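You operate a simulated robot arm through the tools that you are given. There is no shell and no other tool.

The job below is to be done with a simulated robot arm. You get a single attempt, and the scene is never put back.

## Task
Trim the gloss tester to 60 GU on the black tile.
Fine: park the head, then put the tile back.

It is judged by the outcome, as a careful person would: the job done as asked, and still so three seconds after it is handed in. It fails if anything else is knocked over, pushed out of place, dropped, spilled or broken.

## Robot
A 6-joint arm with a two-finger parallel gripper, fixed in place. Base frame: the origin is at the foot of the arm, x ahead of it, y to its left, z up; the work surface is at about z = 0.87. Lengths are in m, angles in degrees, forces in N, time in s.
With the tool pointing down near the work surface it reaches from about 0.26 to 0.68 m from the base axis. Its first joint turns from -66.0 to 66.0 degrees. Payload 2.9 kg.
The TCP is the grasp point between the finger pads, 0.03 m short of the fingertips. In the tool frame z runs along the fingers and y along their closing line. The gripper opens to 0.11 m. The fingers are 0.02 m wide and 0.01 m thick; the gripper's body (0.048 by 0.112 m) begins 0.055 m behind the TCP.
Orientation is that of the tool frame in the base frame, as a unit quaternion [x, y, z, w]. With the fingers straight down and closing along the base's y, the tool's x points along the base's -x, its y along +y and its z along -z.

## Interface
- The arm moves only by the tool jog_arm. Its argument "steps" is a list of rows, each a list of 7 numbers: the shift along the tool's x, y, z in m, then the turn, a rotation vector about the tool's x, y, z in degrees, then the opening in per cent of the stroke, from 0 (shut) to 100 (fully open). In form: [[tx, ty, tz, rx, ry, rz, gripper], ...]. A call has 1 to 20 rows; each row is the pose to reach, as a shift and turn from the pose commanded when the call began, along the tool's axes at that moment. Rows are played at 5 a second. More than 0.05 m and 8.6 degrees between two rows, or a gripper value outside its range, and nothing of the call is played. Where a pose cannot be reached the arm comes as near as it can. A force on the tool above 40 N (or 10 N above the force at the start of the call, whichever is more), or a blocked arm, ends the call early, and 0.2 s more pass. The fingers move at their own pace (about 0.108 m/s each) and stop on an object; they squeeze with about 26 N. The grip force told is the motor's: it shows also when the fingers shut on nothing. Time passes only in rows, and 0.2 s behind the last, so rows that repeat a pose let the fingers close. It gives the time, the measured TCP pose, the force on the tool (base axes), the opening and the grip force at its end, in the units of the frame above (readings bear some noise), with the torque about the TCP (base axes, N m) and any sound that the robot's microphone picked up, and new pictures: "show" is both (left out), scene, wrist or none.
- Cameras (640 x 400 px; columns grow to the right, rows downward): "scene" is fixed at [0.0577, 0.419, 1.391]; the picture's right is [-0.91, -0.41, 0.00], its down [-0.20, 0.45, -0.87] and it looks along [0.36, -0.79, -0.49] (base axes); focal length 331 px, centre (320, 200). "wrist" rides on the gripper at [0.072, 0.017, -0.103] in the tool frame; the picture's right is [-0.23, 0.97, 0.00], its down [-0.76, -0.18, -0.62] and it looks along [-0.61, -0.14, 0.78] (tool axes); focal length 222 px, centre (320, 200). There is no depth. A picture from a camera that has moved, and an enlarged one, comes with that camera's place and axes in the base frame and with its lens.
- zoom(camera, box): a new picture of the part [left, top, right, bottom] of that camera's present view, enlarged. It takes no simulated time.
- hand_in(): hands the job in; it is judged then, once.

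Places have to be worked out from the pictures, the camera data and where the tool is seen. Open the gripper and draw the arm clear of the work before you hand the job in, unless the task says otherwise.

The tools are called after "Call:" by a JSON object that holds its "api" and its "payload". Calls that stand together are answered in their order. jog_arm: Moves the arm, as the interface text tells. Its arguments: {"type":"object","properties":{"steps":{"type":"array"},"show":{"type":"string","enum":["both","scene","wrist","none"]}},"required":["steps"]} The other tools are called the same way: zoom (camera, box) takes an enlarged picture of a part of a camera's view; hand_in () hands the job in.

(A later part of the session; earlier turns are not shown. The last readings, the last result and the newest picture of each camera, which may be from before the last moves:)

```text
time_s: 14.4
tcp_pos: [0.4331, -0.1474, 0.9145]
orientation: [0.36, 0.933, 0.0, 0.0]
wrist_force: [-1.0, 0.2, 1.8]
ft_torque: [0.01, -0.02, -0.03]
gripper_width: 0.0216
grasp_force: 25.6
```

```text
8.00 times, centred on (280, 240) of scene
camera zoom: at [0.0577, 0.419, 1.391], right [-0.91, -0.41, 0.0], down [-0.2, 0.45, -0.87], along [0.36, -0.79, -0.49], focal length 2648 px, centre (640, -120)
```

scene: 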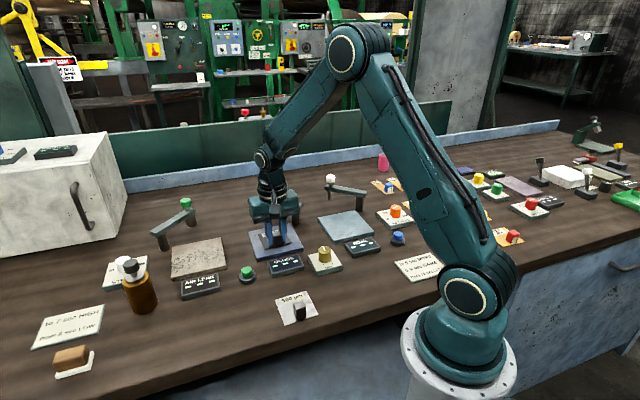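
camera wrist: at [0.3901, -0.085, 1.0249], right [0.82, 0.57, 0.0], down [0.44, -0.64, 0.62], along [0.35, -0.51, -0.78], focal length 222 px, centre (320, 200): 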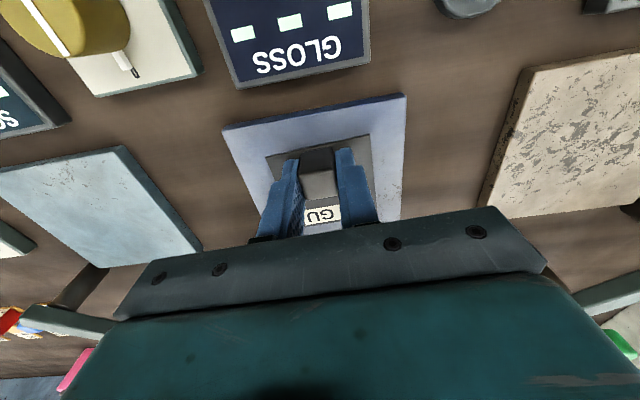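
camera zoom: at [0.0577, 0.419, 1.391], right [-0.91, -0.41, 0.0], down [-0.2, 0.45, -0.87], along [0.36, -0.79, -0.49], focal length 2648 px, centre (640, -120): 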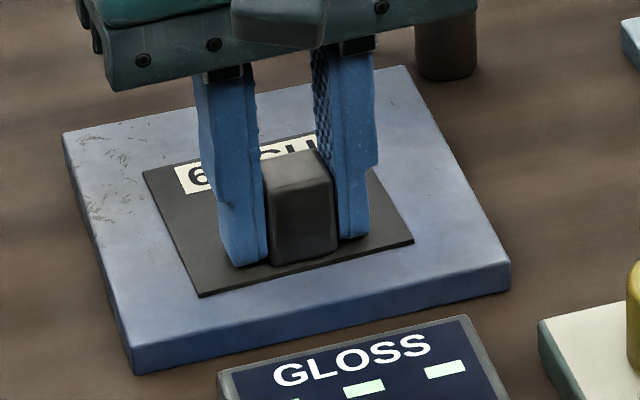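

The force changed sign (+1.8 N), so the tile is resting on the plate. I'll open and lift away.

Call:
{"api": "jog_arm", "payload": {"steps": [[0, 0, 0, 0, 0, 0, 20], [0, 0, 0, 0, 0, 0, 45], [0, 0, 0, 0, 0, 0, 45], [0, 0, -0.02, 0, 0, 0, 45], [0, 0, -0.06, 0, 0, 0, 45], [0, 0, -0.1, 0, 0, 0, 45], [0.03, 0, -0.12, 0, 0, 0, 45], [0.07, 0, -0.12, 0, 0, 0, 45]]}}

Call:
{"api": "zoom", "payload": {"camera": "scene", "box": [230, 170, 330, 270]}}

Call:
{"api": "zoom", "payload": {"camera": "wrist", "box": [160, 20, 480, 220]}}

```text
time_s: 16.2
tcp_pos: [0.3834, -0.0993, 1.0364]
orientation: [0.36, 0.933, -0.001, 0.0]
wrist_force: [-0.3, -0.9, -0.1]
ft_torque: [0.0, -0.01, 0.0]
gripper_width: 0.0495
grasp_force: 0.0
camera wrist: at [0.3409, -0.0367, 1.1393], right [0.82, 0.57, 0.0], down [0.44, -0.64, 0.62], along [0.35, -0.51, -0.78], focal length 222 px, centre (320, 200)
```

scene: 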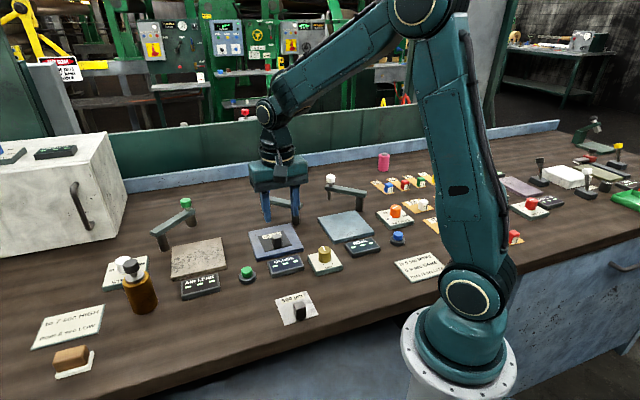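
wrist: 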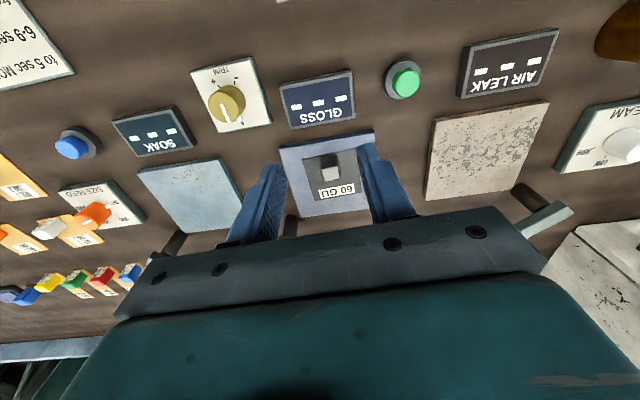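

```text
4.00 times, centred on (280, 220) of scene
camera zoom: at [0.0578, 0.419, 1.3909], right [-0.91, -0.41, 0.0], down [-0.2, 0.45, -0.87], along [0.36, -0.79, -0.49], focal length 1324 px, centre (480, 120)
```

zoom: 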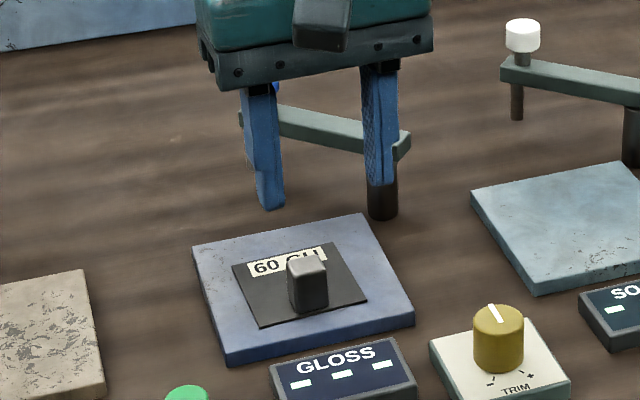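

```text
2.00 times, centred on (320, 120) of wrist
camera zoom: at [0.3409, -0.0367, 1.1393], right [0.82, 0.57, 0.0], down [0.44, -0.64, 0.62], along [0.35, -0.51, -0.78], focal length 444 px, centre (320, 360)
```

zoom: 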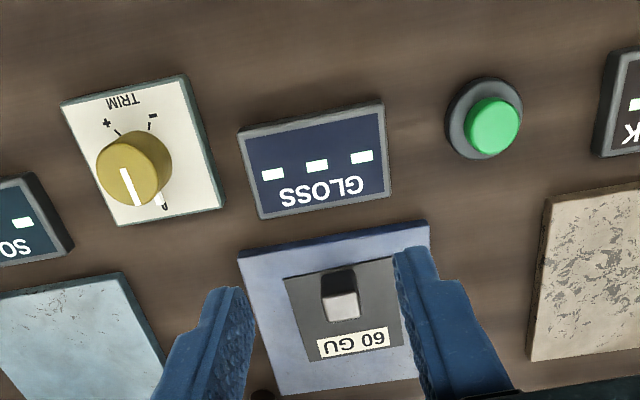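

The tile is on the plate with the handle at the front. Next I'll move above the parked head's blue knob, near (0.545, -0.272), to pin down its position with the wrist camera.

Call:
{"api": "jog_arm", "payload": {"steps": [[-0.03, -0.002, -0.025, 0, 0, 0, 55], [-0.07, -0.005, -0.025, 0, 0, 0, 55], [-0.11, -0.008, -0.025, 0, 0, 0, 55], [-0.15, -0.011, -0.025, 0, 0, 0, 55], [-0.19, -0.014, -0.025, 0, 0, 0, 55], [-0.225, -0.017, -0.025, 0, 0, 0, 55], [-0.2364, -0.018, -0.025, 0, 0, 0, 55]]}}

Call:
{"api": "zoom", "payload": {"camera": "wrist", "box": [160, 40, 480, 240]}}

Call:
{"api": "zoom", "payload": {"camera": "scene", "box": [220, 140, 320, 240]}}

```text
time_s: 17.8
tcp_pos: [0.5425, -0.2722, 1.0609]
orientation: [0.36, 0.933, 0.001, -0.001]
wrist_force: [-0.4, -0.7, 0.4]
ft_torque: [0.0, 0.02, -0.04]
gripper_width: 0.0607
grasp_force: 0.1
camera wrist: at [0.5008, -0.2099, 1.1658], right [0.82, 0.57, 0.0], down [0.45, -0.64, 0.62], along [0.35, -0.51, -0.78], focal length 222 px, centre (320, 200)
```

scene: 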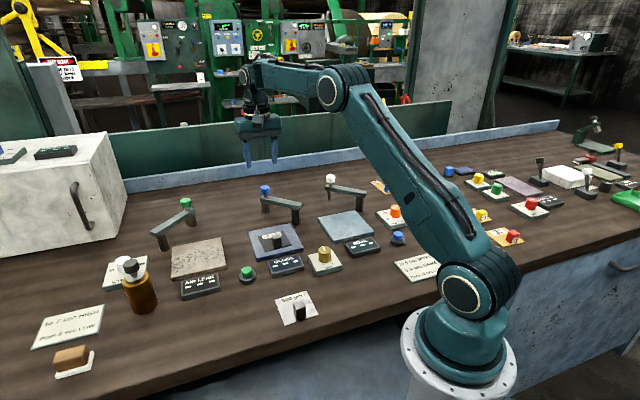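
wrist: 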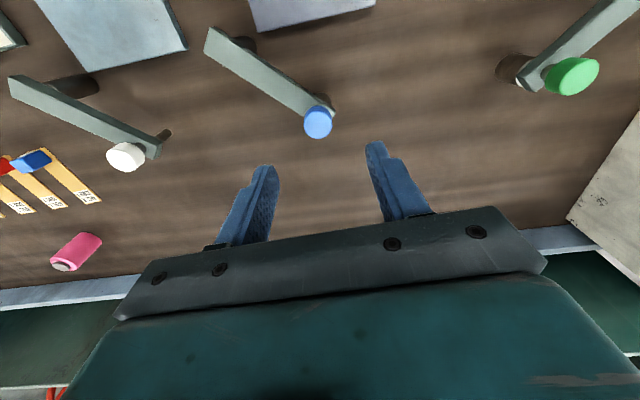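

```text
2.00 times, centred on (320, 140) of wrist
camera zoom: at [0.5008, -0.2099, 1.1658], right [0.82, 0.57, 0.0], down [0.45, -0.64, 0.62], along [0.35, -0.51, -0.78], focal length 444 px, centre (320, 320)
```

zoom: 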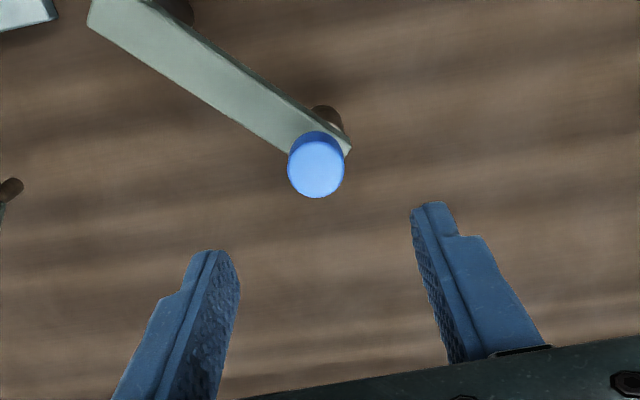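

```text
4.00 times, centred on (270, 190) of scene
camera zoom: at [0.0578, 0.419, 1.391], right [-0.91, -0.41, 0.0], down [-0.2, 0.45, -0.87], along [0.36, -0.79, -0.49], focal length 1324 px, centre (520, 240)
```

zoom: 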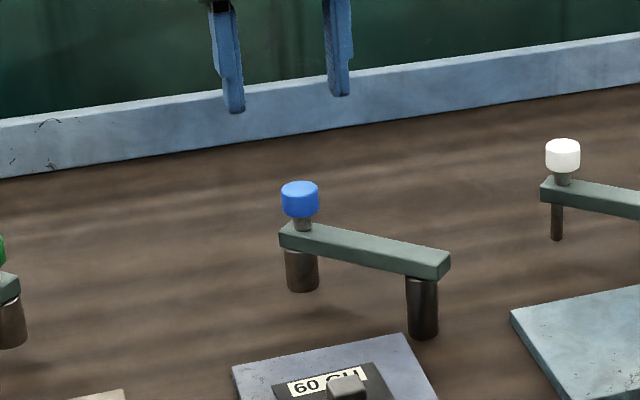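

The scene and wrist views agree: the knob top is at (0.541, -0.270, 0.965), and the post is about 0.095 m away near (0.447, -0.274). I'll lower the fingers around the knob and close on it.

Call:
{"api": "jog_arm", "payload": {"steps": [[0.0028, 0.0009, 0.03, 0, 0, 0, 50], [0.0028, 0.0009, 0.06, 0, 0, 0, 50], [0.0028, 0.0009, 0.08, 0, 0, 0, 50], [0.0028, 0.0009, 0.089, 0, 0, 0, 50]]}}

Call:
{"api": "zoom", "payload": {"camera": "wrist", "box": [160, 40, 480, 240]}}

Call:
{"api": "zoom", "payload": {"camera": "scene", "box": [230, 165, 310, 225]}}

```text
time_s: 18.8
tcp_pos: [0.5406, -0.2696, 0.9719]
orientation: [0.36, 0.933, 0.0, 0.0]
wrist_force: [-0.1, -0.5, 0.0]
ft_torque: [-0.03, 0.02, -0.02]
gripper_width: 0.0548
grasp_force: 0.1
camera wrist: at [0.4988, -0.2065, 1.076], right [0.82, 0.57, 0.0], down [0.45, -0.64, 0.62], along [0.35, -0.51, -0.78], focal length 222 px, centre (320, 200)
```

scene: 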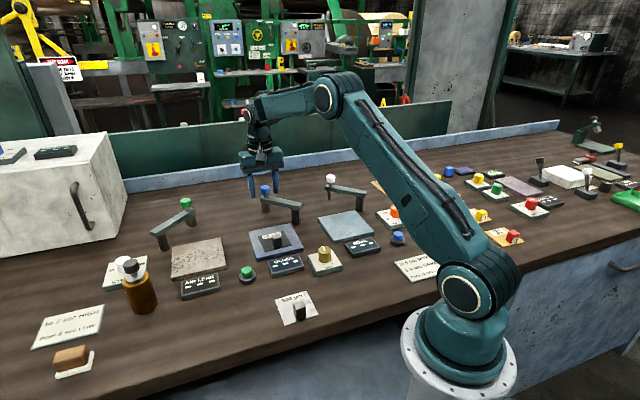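
wrist: 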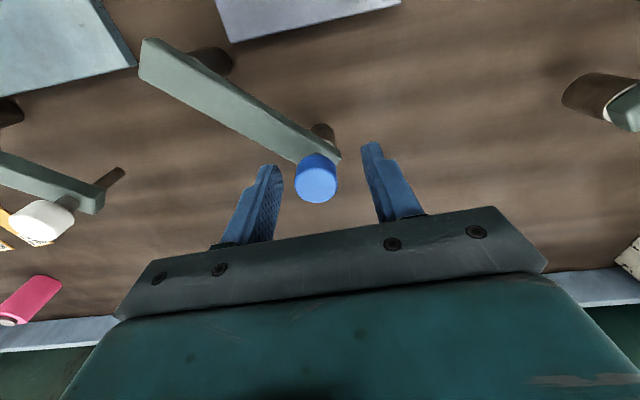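

```text
2.00 times, centred on (320, 140) of wrist
camera zoom: at [0.4988, -0.2065, 1.076], right [0.82, 0.57, 0.0], down [0.45, -0.64, 0.62], along [0.35, -0.51, -0.78], focal length 444 px, centre (320, 320)
```

zoom: 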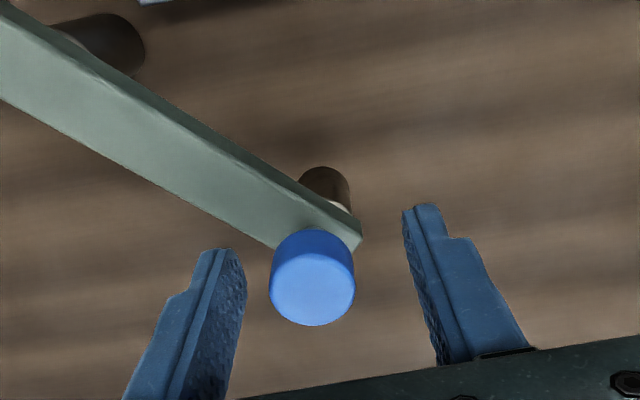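

```text
6.67 times, centred on (270, 195) of scene
camera zoom: at [0.0578, 0.419, 1.391], right [-0.91, -0.41, 0.0], down [-0.2, 0.45, -0.87], along [0.36, -0.79, -0.49], focal length 2206 px, centre (653, 233)
```

zoom: 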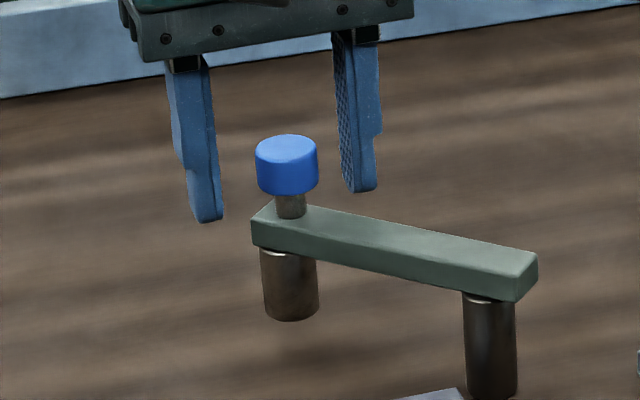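

The fingers straddle the knob centrally. I'll nudge 2.5 mm toward the front and close.

Call:
{"api": "jog_arm", "payload": {"steps": [[0.0025, 0, 0, 0, 0, 0, 50], [0.0025, 0, 0, 0, 0, 0, 25], [0.0025, 0, 0, 0, 0, 0, 0], [0.0025, 0, 0, 0, 0, 0, 0], [0.0025, 0, 0, 0, 0, 0, 0]]}}

Call:
{"api": "zoom", "payload": {"camera": "scene", "box": [230, 165, 310, 225]}}

```text
time_s: 20.0
tcp_pos: [0.5395, -0.268, 0.9711]
orientation: [0.359, 0.933, 0.001, -0.001]
wrist_force: [-4.9, -1.5, -2.9]
ft_torque: [-0.21, -0.21, -0.01]
gripper_width: 0.025
grasp_force: 45.0
camera wrist: at [0.4969, -0.2051, 1.0757], right [0.82, 0.57, 0.0], down [0.45, -0.64, 0.62], along [0.35, -0.51, -0.78], focal length 222 px, centre (320, 200)
```

scene: 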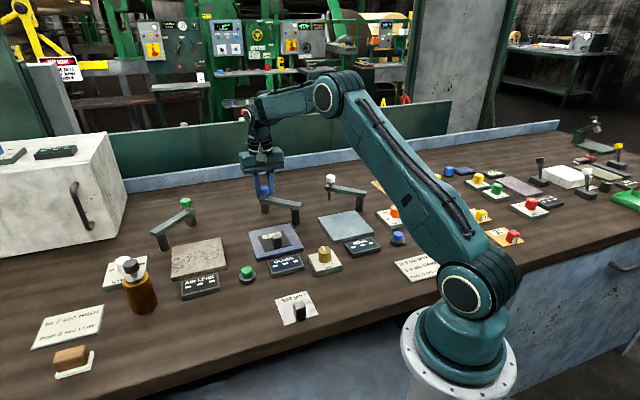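
wrist: 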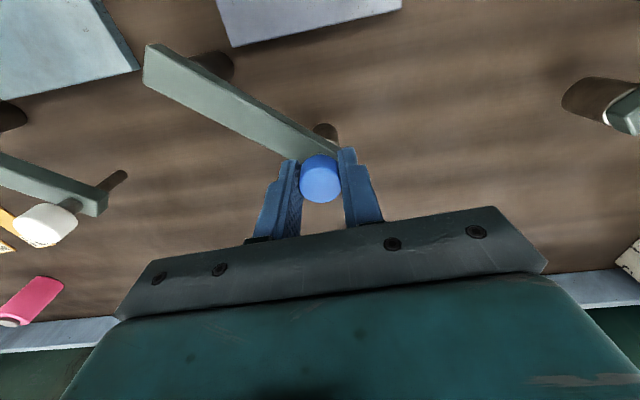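

```text
6.67 times, centred on (270, 195) of scene
camera zoom: at [0.0576, 0.419, 1.391], right [-0.91, -0.41, 0.0], down [-0.2, 0.45, -0.87], along [0.36, -0.79, -0.49], focal length 2206 px, centre (653, 233)
```

zoom: 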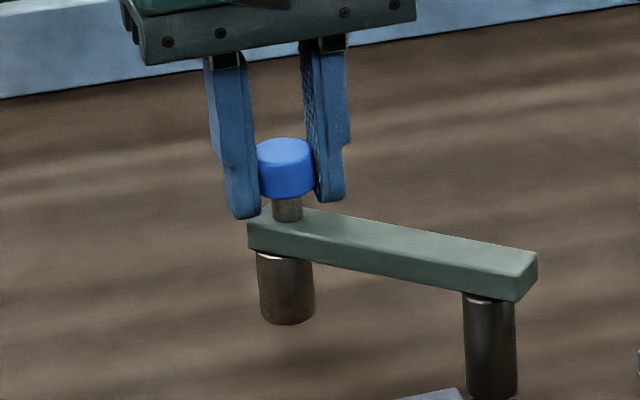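

The knob is gripped (width 0.025). I'll begin swinging the head on an arc about the post estimate (0.445, -0.2735), turning the tool along with it, and check forces after 24°.

Call:
{"api": "jog_arm", "payload": {"steps": [[0.0037, 0.0034, 0, 0, 0, -3, 0], [0.0075, 0.0066, 0, 0, 0, -6, 0], [0.0156, 0.0124, 0, 0, 0, -12, 0], [0.0242, 0.0173, 0, 0, 0, -18, 0], [0.0334, 0.0213, 0, 0, 0, -24, 0]]}}

Call:
{"api": "zoom", "payload": {"camera": "scene", "box": [230, 165, 310, 225]}}

```text
time_s: 21.2
tcp_pos: [0.5291, -0.2301, 0.9713]
orientation: [0.159, 0.987, 0.001, -0.001]
wrist_force: [-16.9, -14.2, -4.1]
ft_torque: [-0.16, -0.21, 0.35]
gripper_width: 0.0251
grasp_force: 44.6
camera wrist: at [0.4653, -0.1904, 1.0758], right [0.52, 0.85, 0.0], down [0.67, -0.41, 0.62], along [0.53, -0.32, -0.78], focal length 222 px, centre (320, 200)
```

scene: 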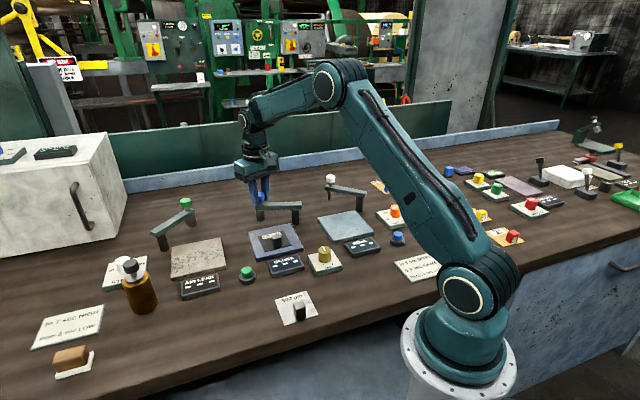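
wrist: 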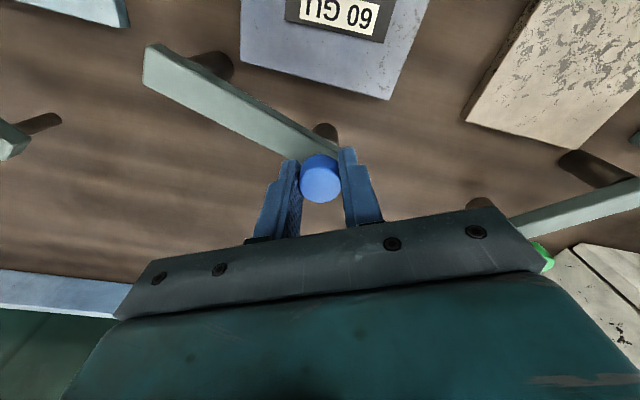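

```text
6.67 times, centred on (270, 195) of scene
camera zoom: at [0.0574, 0.4186, 1.3911], right [-0.91, -0.41, 0.0], down [-0.2, 0.45, -0.87], along [0.36, -0.79, -0.49], focal length 2206 px, centre (653, 233)
```

zoom: 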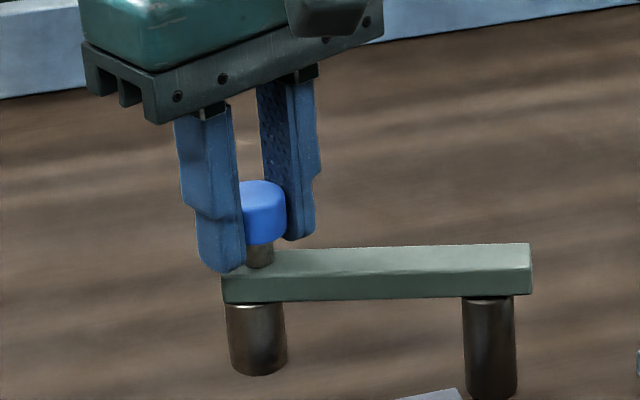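

The head moves with the tool: the beam sits the same way in the wrist view, with a 21 N inward pull. I'll trim the arc centre slightly to relax that, swing 18° more, then check the head's height against the tile.

Call:
{"api": "jog_arm", "payload": {"steps": [[0.0042, 0.0027, 0, 0, 0, -3, 0], [0.0079, 0.0059, 0, 0, 0, -6, 0], [0.016, 0.0114, 0, 0, 0, -12, 0], [0.0246, 0.0161, 0, 0, 0, -18, 0]]}}

Call:
{"api": "zoom", "payload": {"camera": "scene", "box": [230, 180, 310, 240]}}

Call:
{"api": "zoom", "payload": {"camera": "wrist", "box": [160, 0, 480, 200]}}

```text
time_s: 22.2
tcp_pos: [0.5112, -0.2077, 0.9716]
orientation: [0.003, 1.0, 0.001, -0.001]
wrist_force: [-14.5, -17.3, -12.1]
ft_torque: [-0.14, -0.06, 0.02]
gripper_width: 0.0251
grasp_force: 44.6
camera wrist: at [0.4388, -0.1888, 1.0758], right [0.23, 0.97, 0.0], down [0.76, -0.18, 0.62], along [0.6, -0.14, -0.78], focal length 222 px, centre (320, 200)
```

scene: 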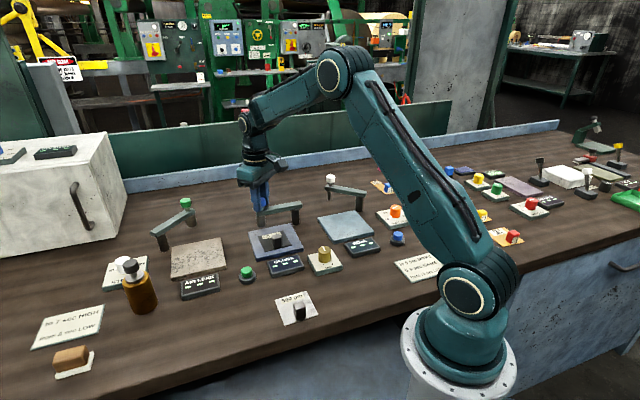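
wrist: 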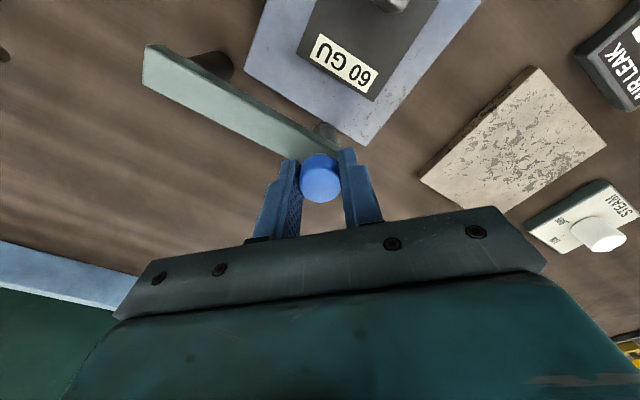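

```text
6.67 times, centred on (270, 210) of scene
camera zoom: at [0.0575, 0.4185, 1.3911], right [-0.91, -0.41, 0.0], down [-0.2, 0.45, -0.87], along [0.36, -0.79, -0.49], focal length 2206 px, centre (653, 133)
```

zoom: 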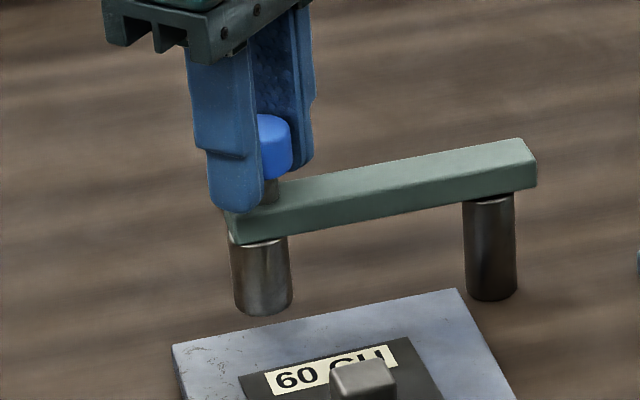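

```text
2.00 times, centred on (320, 100) of wrist
camera zoom: at [0.4388, -0.1888, 1.0758], right [0.23, 0.97, 0.0], down [0.76, -0.18, 0.62], along [0.6, -0.14, -0.78], focal length 444 px, centre (320, 400)
```

zoom: 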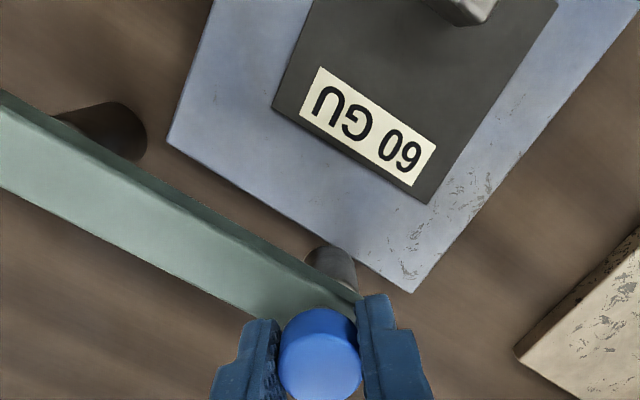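

The beam clears the plate, but about 22 N inward and 12 N downward remain. I'll relax toward the post, use a slightly tighter arc, and continue another 24°.

Call:
{"api": "jog_arm", "payload": {"steps": [[0.0009, -0.0012, 0.0005, 0, 0, 0, 0], [0.0045, 0.0019, 0.0005, 0, 0, -3, 0], [0.0081, 0.0048, 0.0005, 0, 0, -6, 0], [0.016, 0.01, 0.0005, 0, 0, -12, 0], [0.0244, 0.0144, 0.0005, 0, 0, -18, 0], [0.0332, 0.0179, 0.0005, 0, 0, -24, 0]]}}

Call:
{"api": "zoom", "payload": {"camera": "scene", "box": [230, 190, 310, 250]}}

Call:
{"api": "zoom", "payload": {"camera": "wrist", "box": [160, 0, 480, 200]}}

```text
time_s: 23.6
tcp_pos: [0.4788, -0.1876, 0.9716]
orientation: [-0.209, 0.978, 0.0, 0.001]
wrist_force: [-0.3, 8.5, -4.8]
ft_torque: [0.33, -0.77, -0.33]
gripper_width: 0.0248
grasp_force: 45.1
camera wrist: at [0.4064, -0.2003, 1.0756], right [-0.19, 0.98, 0.0], down [0.77, 0.15, 0.62], along [0.61, 0.12, -0.78], focal length 222 px, centre (320, 200)
```

scene: 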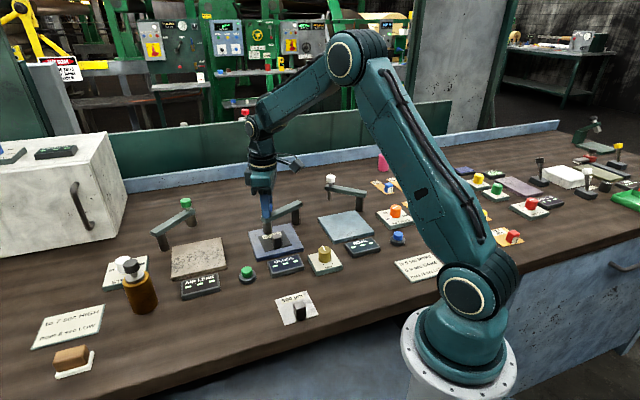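
wrist: 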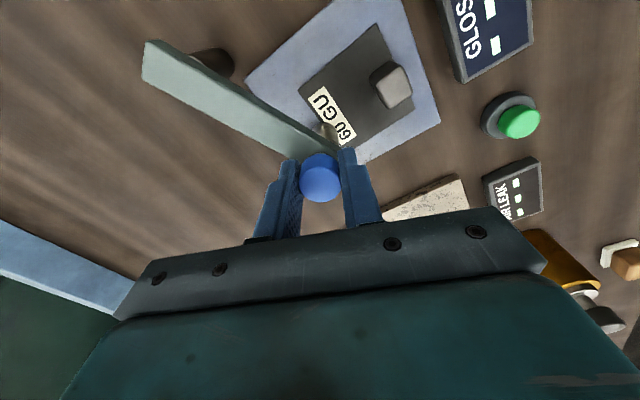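

```text
6.67 times, centred on (270, 220) of scene
camera zoom: at [0.0578, 0.4192, 1.3909], right [-0.91, -0.41, 0.0], down [-0.2, 0.45, -0.87], along [0.36, -0.79, -0.49], focal length 2206 px, centre (653, 67)
```

zoom: 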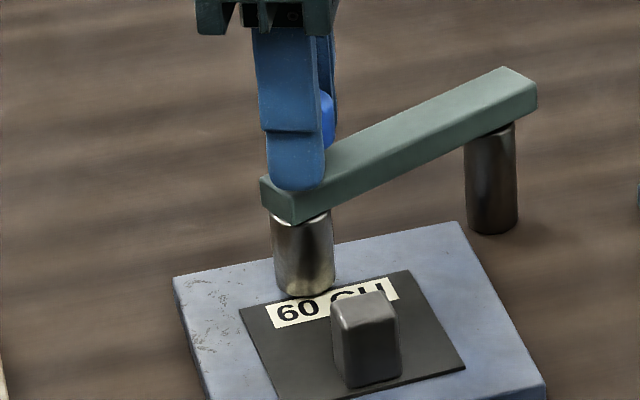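

```text
2.00 times, centred on (320, 100) of wrist
camera zoom: at [0.4064, -0.2003, 1.0756], right [-0.19, 0.98, 0.0], down [0.77, 0.15, 0.62], along [0.61, 0.12, -0.78], focal length 444 px, centre (320, 400)
```

zoom: 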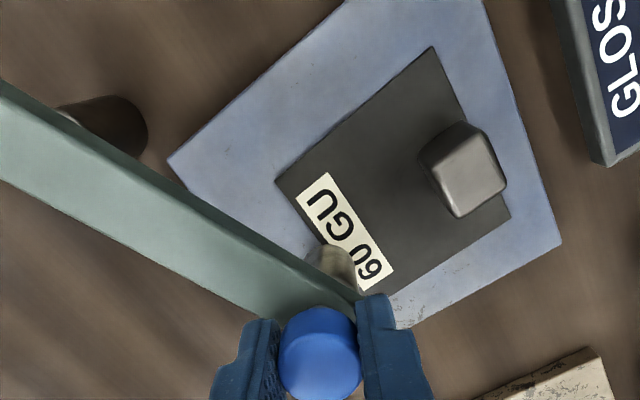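

The force has flipped to a light 8 N outward, so the pivot fits (0.447, -0.274) with radius 0.0925. I'll relax outward and swing the last 16° so the head sits over the tile.

Call:
{"api": "jog_arm", "payload": {"steps": [[-0.0012, 0.0012, 0, 0, 0, 0, 0], [0.0025, 0.0044, 0, 0, 0, -3, 0], [0.0061, 0.0075, 0, 0, 0, -6, 0], [0.014, 0.0132, 0, 0, 0, -12, 0], [0.0196, 0.0164, 0, 0, 0, -16, 0]]}}

Call:
{"api": "zoom", "payload": {"camera": "scene", "box": [230, 190, 330, 280]}}

Call:
{"api": "zoom", "payload": {"camera": "wrist", "box": [160, 0, 480, 200]}}

```text
time_s: 24.8
tcp_pos: [0.4569, -0.1839, 0.9712]
orientation: [-0.343, 0.939, -0.005, 0.006]
wrist_force: [38.0, 2.4, -2.1]
ft_torque: [0.64, -0.03, -0.29]
gripper_width: 0.0257
grasp_force: 45.0
camera wrist: at [0.3903, -0.2151, 1.0748], right [-0.45, 0.89, -0.01], down [0.69, 0.36, 0.63], along [0.57, 0.28, -0.78], focal length 222 px, centre (320, 200)
```

scene: 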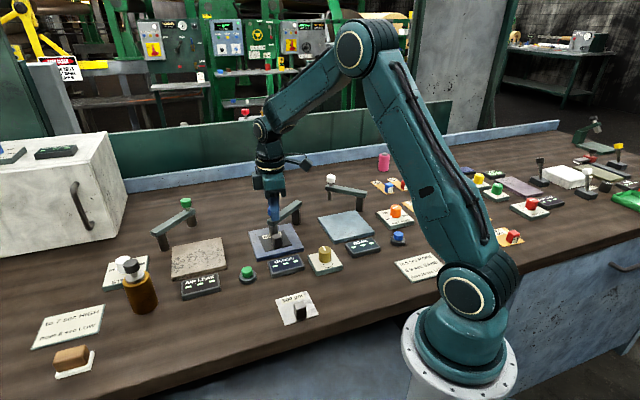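
wrist: 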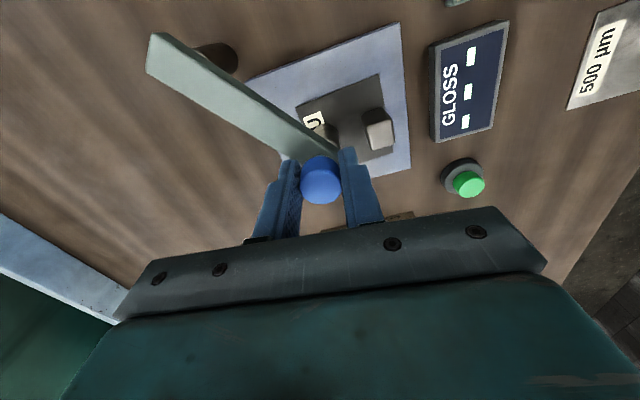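

```text
4.44 times, centred on (280, 235) of scene
camera zoom: at [0.0588, 0.419, 1.3909], right [-0.91, -0.41, 0.0], down [-0.2, 0.45, -0.87], along [0.36, -0.79, -0.49], focal length 1471 px, centre (498, 44)
```

zoom: 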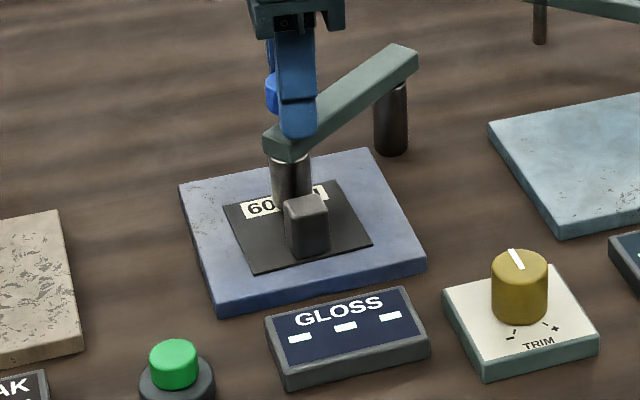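

```text
2.00 times, centred on (320, 100) of wrist
camera zoom: at [0.3903, -0.2151, 1.0748], right [-0.45, 0.89, -0.01], down [0.69, 0.36, 0.63], along [0.57, 0.28, -0.78], focal length 444 px, centre (320, 400)
```

zoom: 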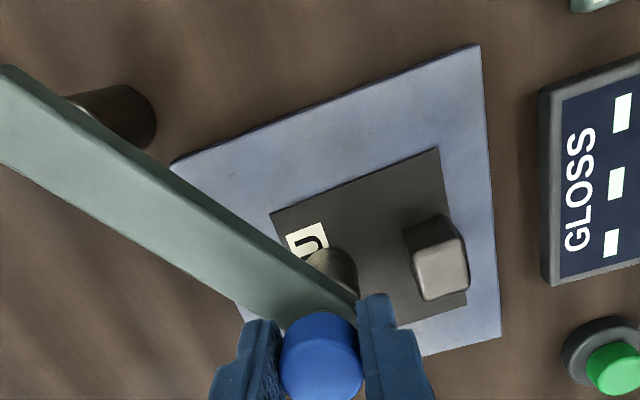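

The arm met a firm stop at about 84° (38 N opposing the swing), with the head over the tile and clear of the handle. I'll ease off slightly, open the fingers, rise and read the display.

Call:
{"api": "jog_arm", "payload": {"steps": [[-0.001, -0.0012, 0, 0, 0, 0.5, 0], [-0.001, -0.0012, 0, 0, 0, 0.5, 0], [-0.001, -0.0012, 0, 0, 0, 0.5, 30], [-0.001, -0.0012, 0, 0, 0, 0.5, 50], [-0.001, -0.0012, 0, 0, 0, 0.5, 50], [-0.001, -0.0012, -0.03, 0, 0, 0.5, 50], [-0.001, -0.0012, -0.07, 0, 0, 0.5, 50]]}}

Call:
{"api": "zoom", "payload": {"camera": "scene", "box": [230, 190, 330, 280]}}

Call:
{"api": "zoom", "payload": {"camera": "wrist", "box": [160, 0, 480, 200]}}

```text
time_s: 26.4
tcp_pos: [0.4542, -0.1837, 1.0422]
orientation: [-0.336, 0.942, 0.0, 0.0]
wrist_force: [0.3, -0.1, 0.6]
ft_torque: [0.02, 0.02, 0.03]
gripper_width: 0.0552
grasp_force: 0.1
camera wrist: at [0.388, -0.2147, 1.1469], right [-0.44, 0.9, 0.0], down [0.7, 0.34, 0.62], along [0.56, 0.28, -0.78], focal length 222 px, centre (320, 200)
```

scene: 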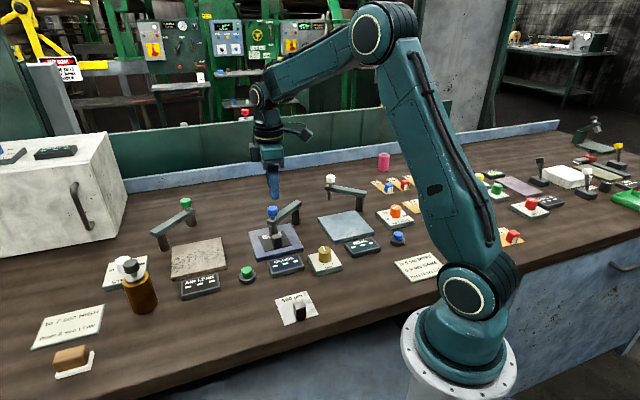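
wrist: 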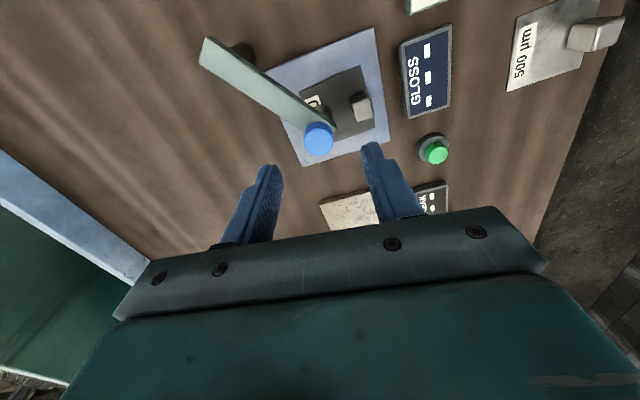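

```text
4.44 times, centred on (280, 235) of scene
camera zoom: at [0.0577, 0.419, 1.391], right [-0.91, -0.41, 0.0], down [-0.2, 0.45, -0.87], along [0.36, -0.79, -0.49], focal length 1471 px, centre (498, 44)
```

zoom: 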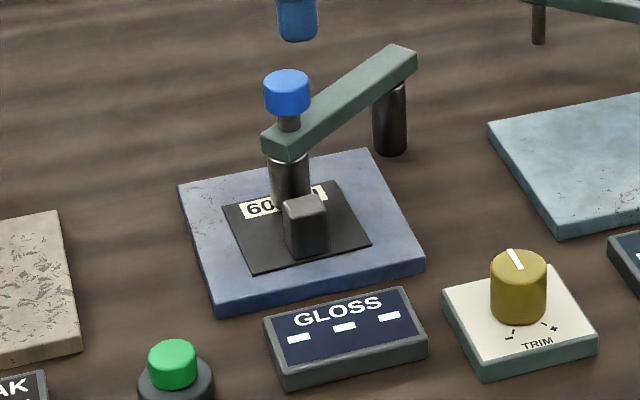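

```text
2.00 times, centred on (320, 100) of wrist
camera zoom: at [0.388, -0.2147, 1.1469], right [-0.44, 0.9, 0.0], down [0.7, 0.34, 0.62], along [0.56, 0.28, -0.78], focal length 444 px, centre (320, 400)
```

zoom: 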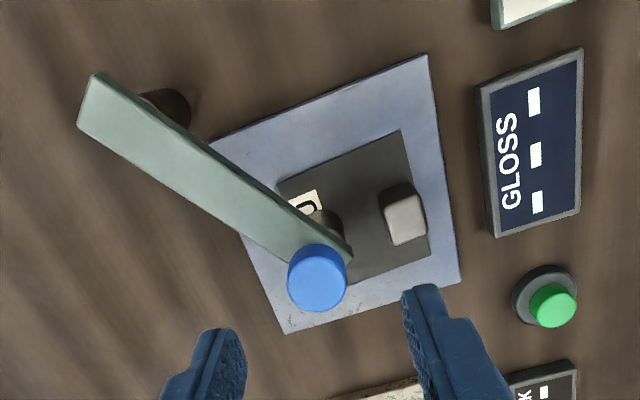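

The display still shows dashes. The head stands about 21 mm behind the tile's centre, over the label strip rather than the bare gloss surface, so I'll nudge the tile back about 15 mm. First I'll turn the closed fingers back and bring them in front of the handle, up high.

Call:
{"api": "jog_arm", "payload": {"steps": [[0, 0.007, -0.01, 0, 0, 8.2, 0], [0, 0.014, -0.01, 0, 0, 16.4, 0], [0, 0.021, -0.01, 0, 0, 24.6, 0], [0, 0.028, -0.01, 0, 0, 32.8, 0], [-0.001, 0.036, -0.01, 0, 0, 41, 0], [-0.001, 0.044, -0.01, 0, 0, 49, 0], [-0.001, 0.052, -0.01, 0, 0, 57, 0], [-0.0017, 0.06, -0.01, 0, 0, 65, 0], [-0.0017, 0.068, -0.01, 0, 0, 73, 0], [-0.0017, 0.0721, -0.01, 0, 0, 80, 0], [-0.0017, 0.0721, -0.01, 0, 0, 81.5, 0]]}}

Call:
{"api": "zoom", "payload": {"camera": "scene", "box": [230, 190, 330, 280]}}

Call:
{"api": "zoom", "payload": {"camera": "wrist", "box": [160, 20, 480, 220]}}

```text
time_s: 28.8
tcp_pos: [0.4118, -0.1247, 1.0501]
orientation: [0.361, 0.933, -0.001, 0.0]
wrist_force: [0.4, -0.3, -0.8]
ft_torque: [0.04, -0.03, 0.01]
gripper_width: 0.0
grasp_force: 25.6
camera wrist: at [0.3685, -0.0629, 1.1548], right [0.82, 0.57, 0.0], down [0.44, -0.64, 0.62], along [0.35, -0.51, -0.78], focal length 222 px, centre (320, 200)
```

scene: 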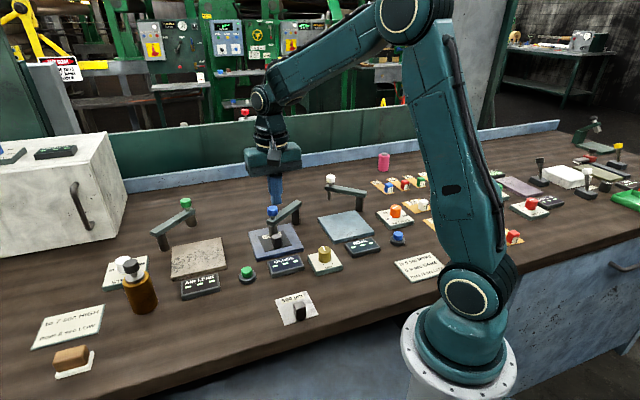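
wrist: 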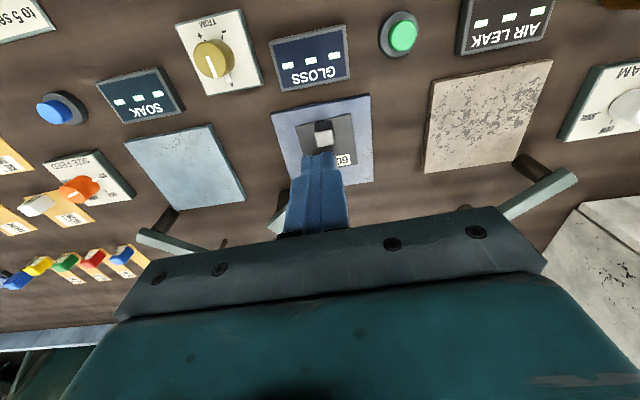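

```text
4.44 times, centred on (280, 235) of scene
camera zoom: at [0.0577, 0.419, 1.391], right [-0.91, -0.41, 0.0], down [-0.2, 0.45, -0.87], along [0.36, -0.79, -0.49], focal length 1471 px, centre (498, 44)
```

zoom: 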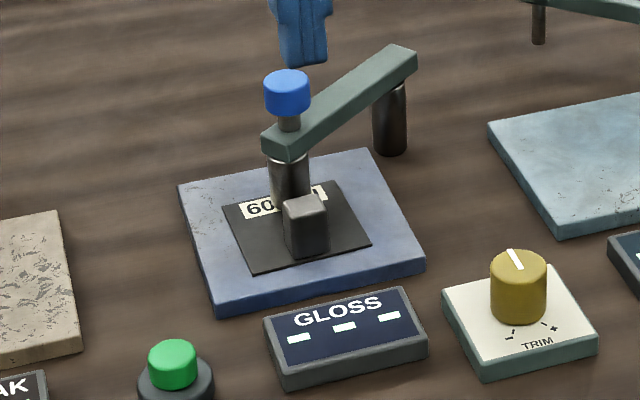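

```text
2.00 times, centred on (320, 120) of wrist
camera zoom: at [0.3685, -0.0629, 1.1548], right [0.82, 0.57, 0.0], down [0.44, -0.64, 0.62], along [0.35, -0.51, -0.78], focal length 444 px, centre (320, 360)
```

zoom: 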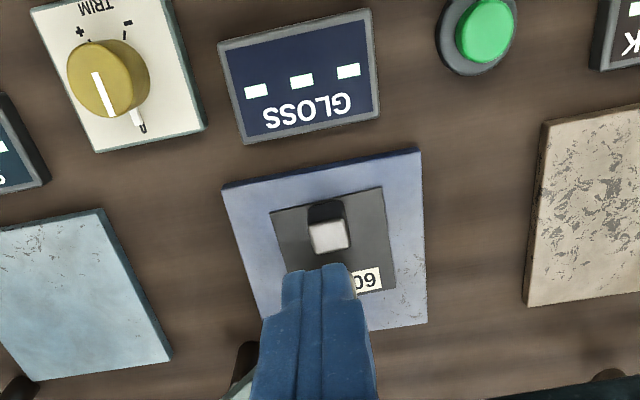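

The handle is 33 mm behind the fingers and nearly in line. I'll come down just in front of it with tips about 4 mm above the tile.

Call:
{"api": "jog_arm", "payload": {"steps": [[-0.004, -0.0019, 0.04, 0, 0, 0, 0], [-0.006, -0.0019, 0.08, 0, 0, 0, 0], [-0.006, -0.0019, 0.11, 0, 0, 0, 0], [-0.006, -0.0019, 0.126, 0, 0, 0, 0], [-0.006, -0.0019, 0.132, 0, 0, 0, 0]]}}

Call:
{"api": "zoom", "payload": {"camera": "scene", "box": [230, 190, 330, 280]}}

Call:
{"api": "zoom", "payload": {"camera": "wrist", "box": [160, 20, 480, 220]}}

```text
time_s: 30.0
tcp_pos: [0.4132, -0.1313, 0.9178]
orientation: [0.361, 0.933, 0.0, 0.0]
wrist_force: [-0.1, 0.7, 0.9]
ft_torque: [0.01, 0.01, 0.03]
gripper_width: 0.0
grasp_force: 26.1
camera wrist: at [0.3718, -0.0684, 1.0224], right [0.82, 0.57, 0.0], down [0.45, -0.64, 0.62], along [0.35, -0.51, -0.78], focal length 222 px, centre (320, 200)
```

scene: 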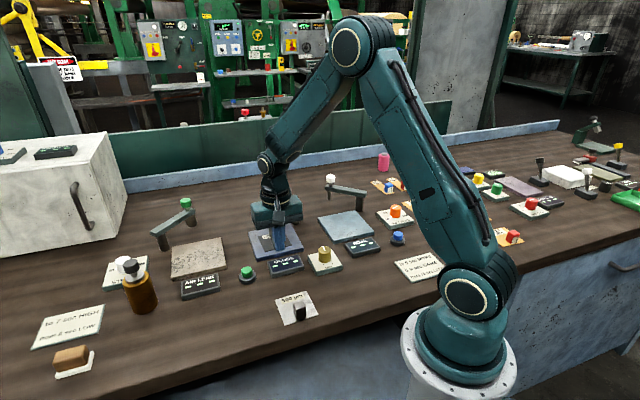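
wrist: 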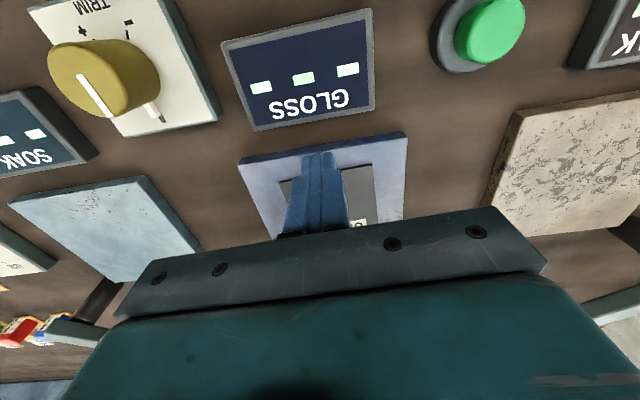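

```text
4.44 times, centred on (280, 235) of scene
camera zoom: at [0.0578, 0.419, 1.391], right [-0.91, -0.41, 0.0], down [-0.2, 0.45, -0.87], along [0.36, -0.79, -0.49], focal length 1471 px, centre (498, 44)
```

zoom: 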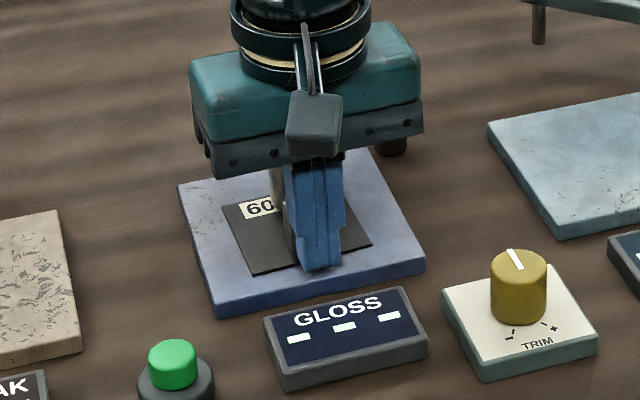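

```text
2.00 times, centred on (320, 120) of wrist
camera zoom: at [0.3718, -0.0684, 1.0224], right [0.82, 0.57, 0.0], down [0.45, -0.64, 0.62], along [0.35, -0.51, -0.78], focal length 444 px, centre (320, 360)
```

zoom: 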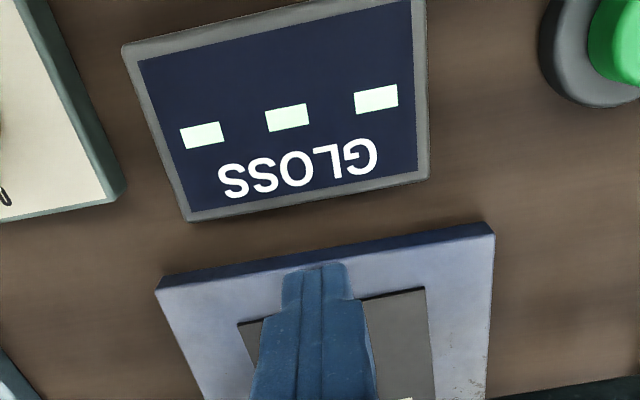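

The fingertips sit about 8 mm in front of the handle. I'll push straight back in small steps, 20 mm in total, which should slide the tile about 12 mm.

Call:
{"api": "jog_arm", "payload": {"steps": [[-0.004, 0, 0, 0, 0, 0, 0], [-0.008, 0, 0, 0, 0, 0, 0], [-0.011, 0, 0, 0, 0, 0, 0], [-0.014, 0, 0, 0, 0, 0, 0], [-0.017, 0, 0, 0, 0, 0, 0], [-0.02, 0, 0, 0, 0, 0, 0]]}}

Call:
{"api": "zoom", "payload": {"camera": "scene", "box": [230, 190, 330, 280]}}

Call:
{"api": "zoom", "payload": {"camera": "wrist", "box": [160, 20, 480, 220]}}

```text
time_s: 31.4
tcp_pos: [0.4281, -0.1447, 0.9188]
orientation: [0.36, 0.933, 0.0, 0.0]
wrist_force: [0.0, -0.9, 0.2]
ft_torque: [0.03, 0.0, 0.01]
gripper_width: 0.0002
grasp_force: 25.8
camera wrist: at [0.3862, -0.0819, 1.0231], right [0.82, 0.57, 0.0], down [0.44, -0.64, 0.62], along [0.35, -0.51, -0.78], focal length 222 px, centre (320, 200)
```

scene: 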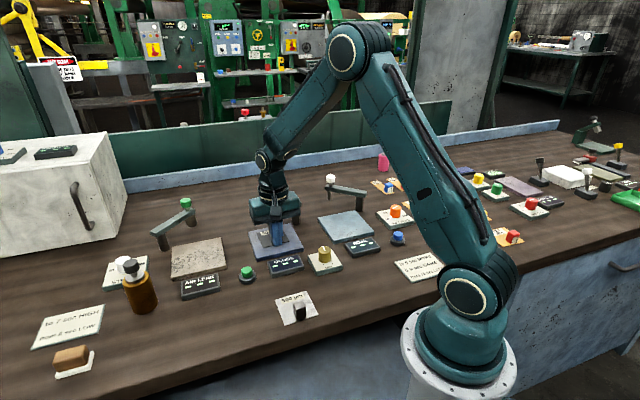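
wrist: 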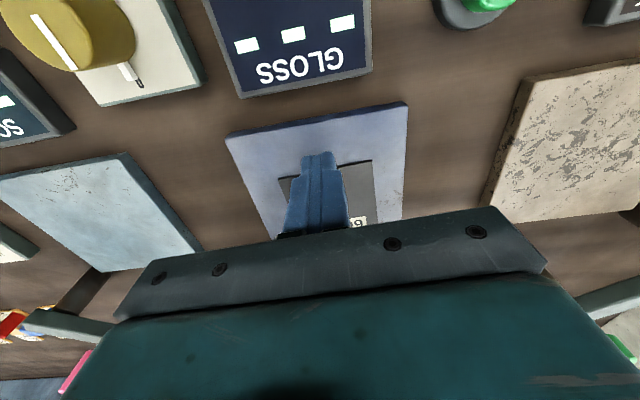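

```text
4.44 times, centred on (280, 235) of scene
camera zoom: at [0.0577, 0.419, 1.391], right [-0.91, -0.41, 0.0], down [-0.2, 0.45, -0.87], along [0.36, -0.79, -0.49], focal length 1471 px, centre (498, 44)
```

zoom: 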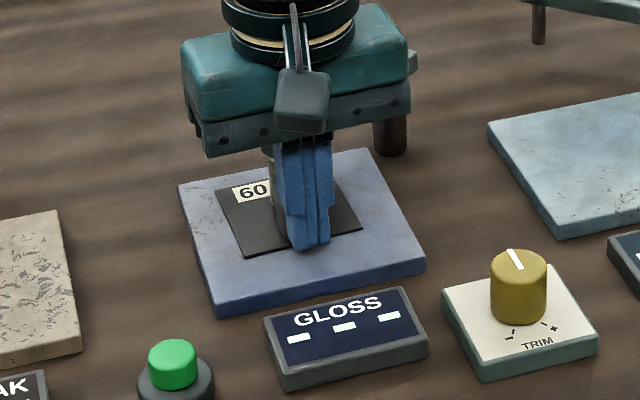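

```text
2.00 times, centred on (320, 120) of wrist
camera zoom: at [0.3862, -0.0819, 1.0231], right [0.82, 0.57, 0.0], down [0.44, -0.64, 0.62], along [0.35, -0.51, -0.78], focal length 444 px, centre (320, 360)
```

zoom: 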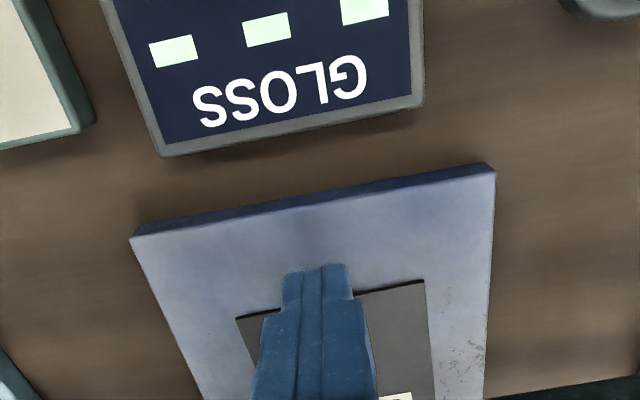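

The tile slid back about 11 mm. I'll push 5 mm more, leaving roughly 8 mm between head and handle, then back off and rise to see the display and head clearly.

Call:
{"api": "jog_arm", "payload": {"steps": [[-0.003, 0, 0, 0, 0, 0, 0], [-0.005, 0, 0, 0, 0, 0, 0], [-0.005, 0, 0, 0, 0, 0, 0], [0.005, 0, 0, 0, 0, 0, 0], [0.01, 0, -0.03, 0, 0, 0, 0], [0.02, 0, -0.07, 0, 0, 0, 0], [0.03, 0, -0.11, 0, 0, 0, 0]]}}

Call:
{"api": "zoom", "payload": {"camera": "scene", "box": [230, 190, 330, 280]}}

Call:
{"api": "zoom", "payload": {"camera": "wrist", "box": [160, 20, 480, 220]}}

```text
time_s: 33.0
tcp_pos: [0.4097, -0.1246, 1.028]
orientation: [0.359, 0.933, 0.0, -0.001]
wrist_force: [0.4, 0.6, 0.4]
ft_torque: [-0.01, 0.0, 0.0]
gripper_width: 0.0
grasp_force: 26.0
camera wrist: at [0.3676, -0.061, 1.132], right [0.82, 0.57, 0.0], down [0.45, -0.64, 0.62], along [0.35, -0.51, -0.78], focal length 222 px, centre (320, 200)
```

scene: 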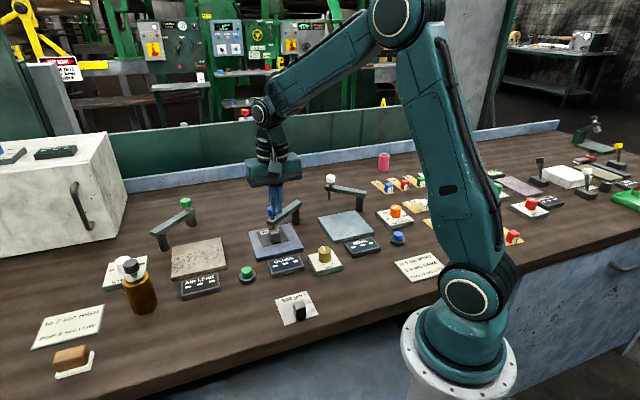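
wrist: 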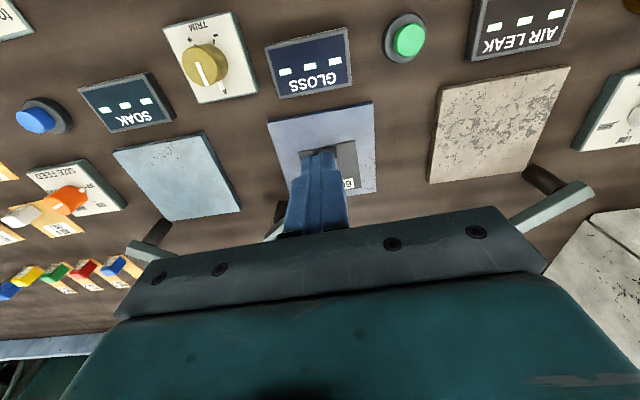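

```text
4.44 times, centred on (280, 235) of scene
camera zoom: at [0.0577, 0.419, 1.391], right [-0.91, -0.41, 0.0], down [-0.2, 0.45, -0.87], along [0.36, -0.79, -0.49], focal length 1471 px, centre (498, 44)
```

zoom: 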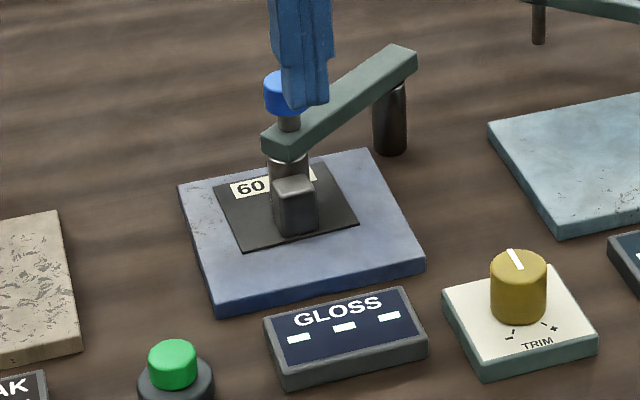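

```text
2.00 times, centred on (320, 120) of wrist
camera zoom: at [0.3676, -0.061, 1.132], right [0.82, 0.57, 0.0], down [0.45, -0.64, 0.62], along [0.35, -0.51, -0.78], focal length 444 px, centre (320, 360)
```

zoom: 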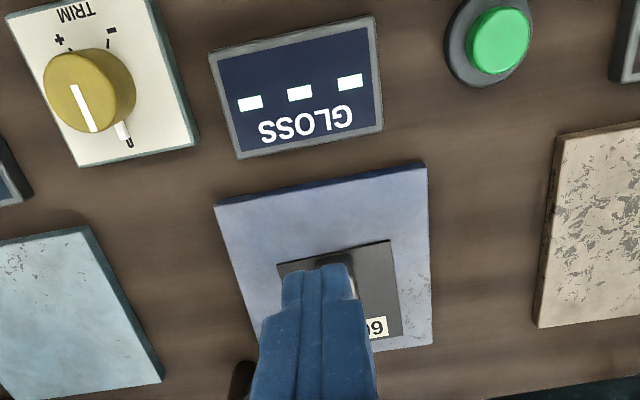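

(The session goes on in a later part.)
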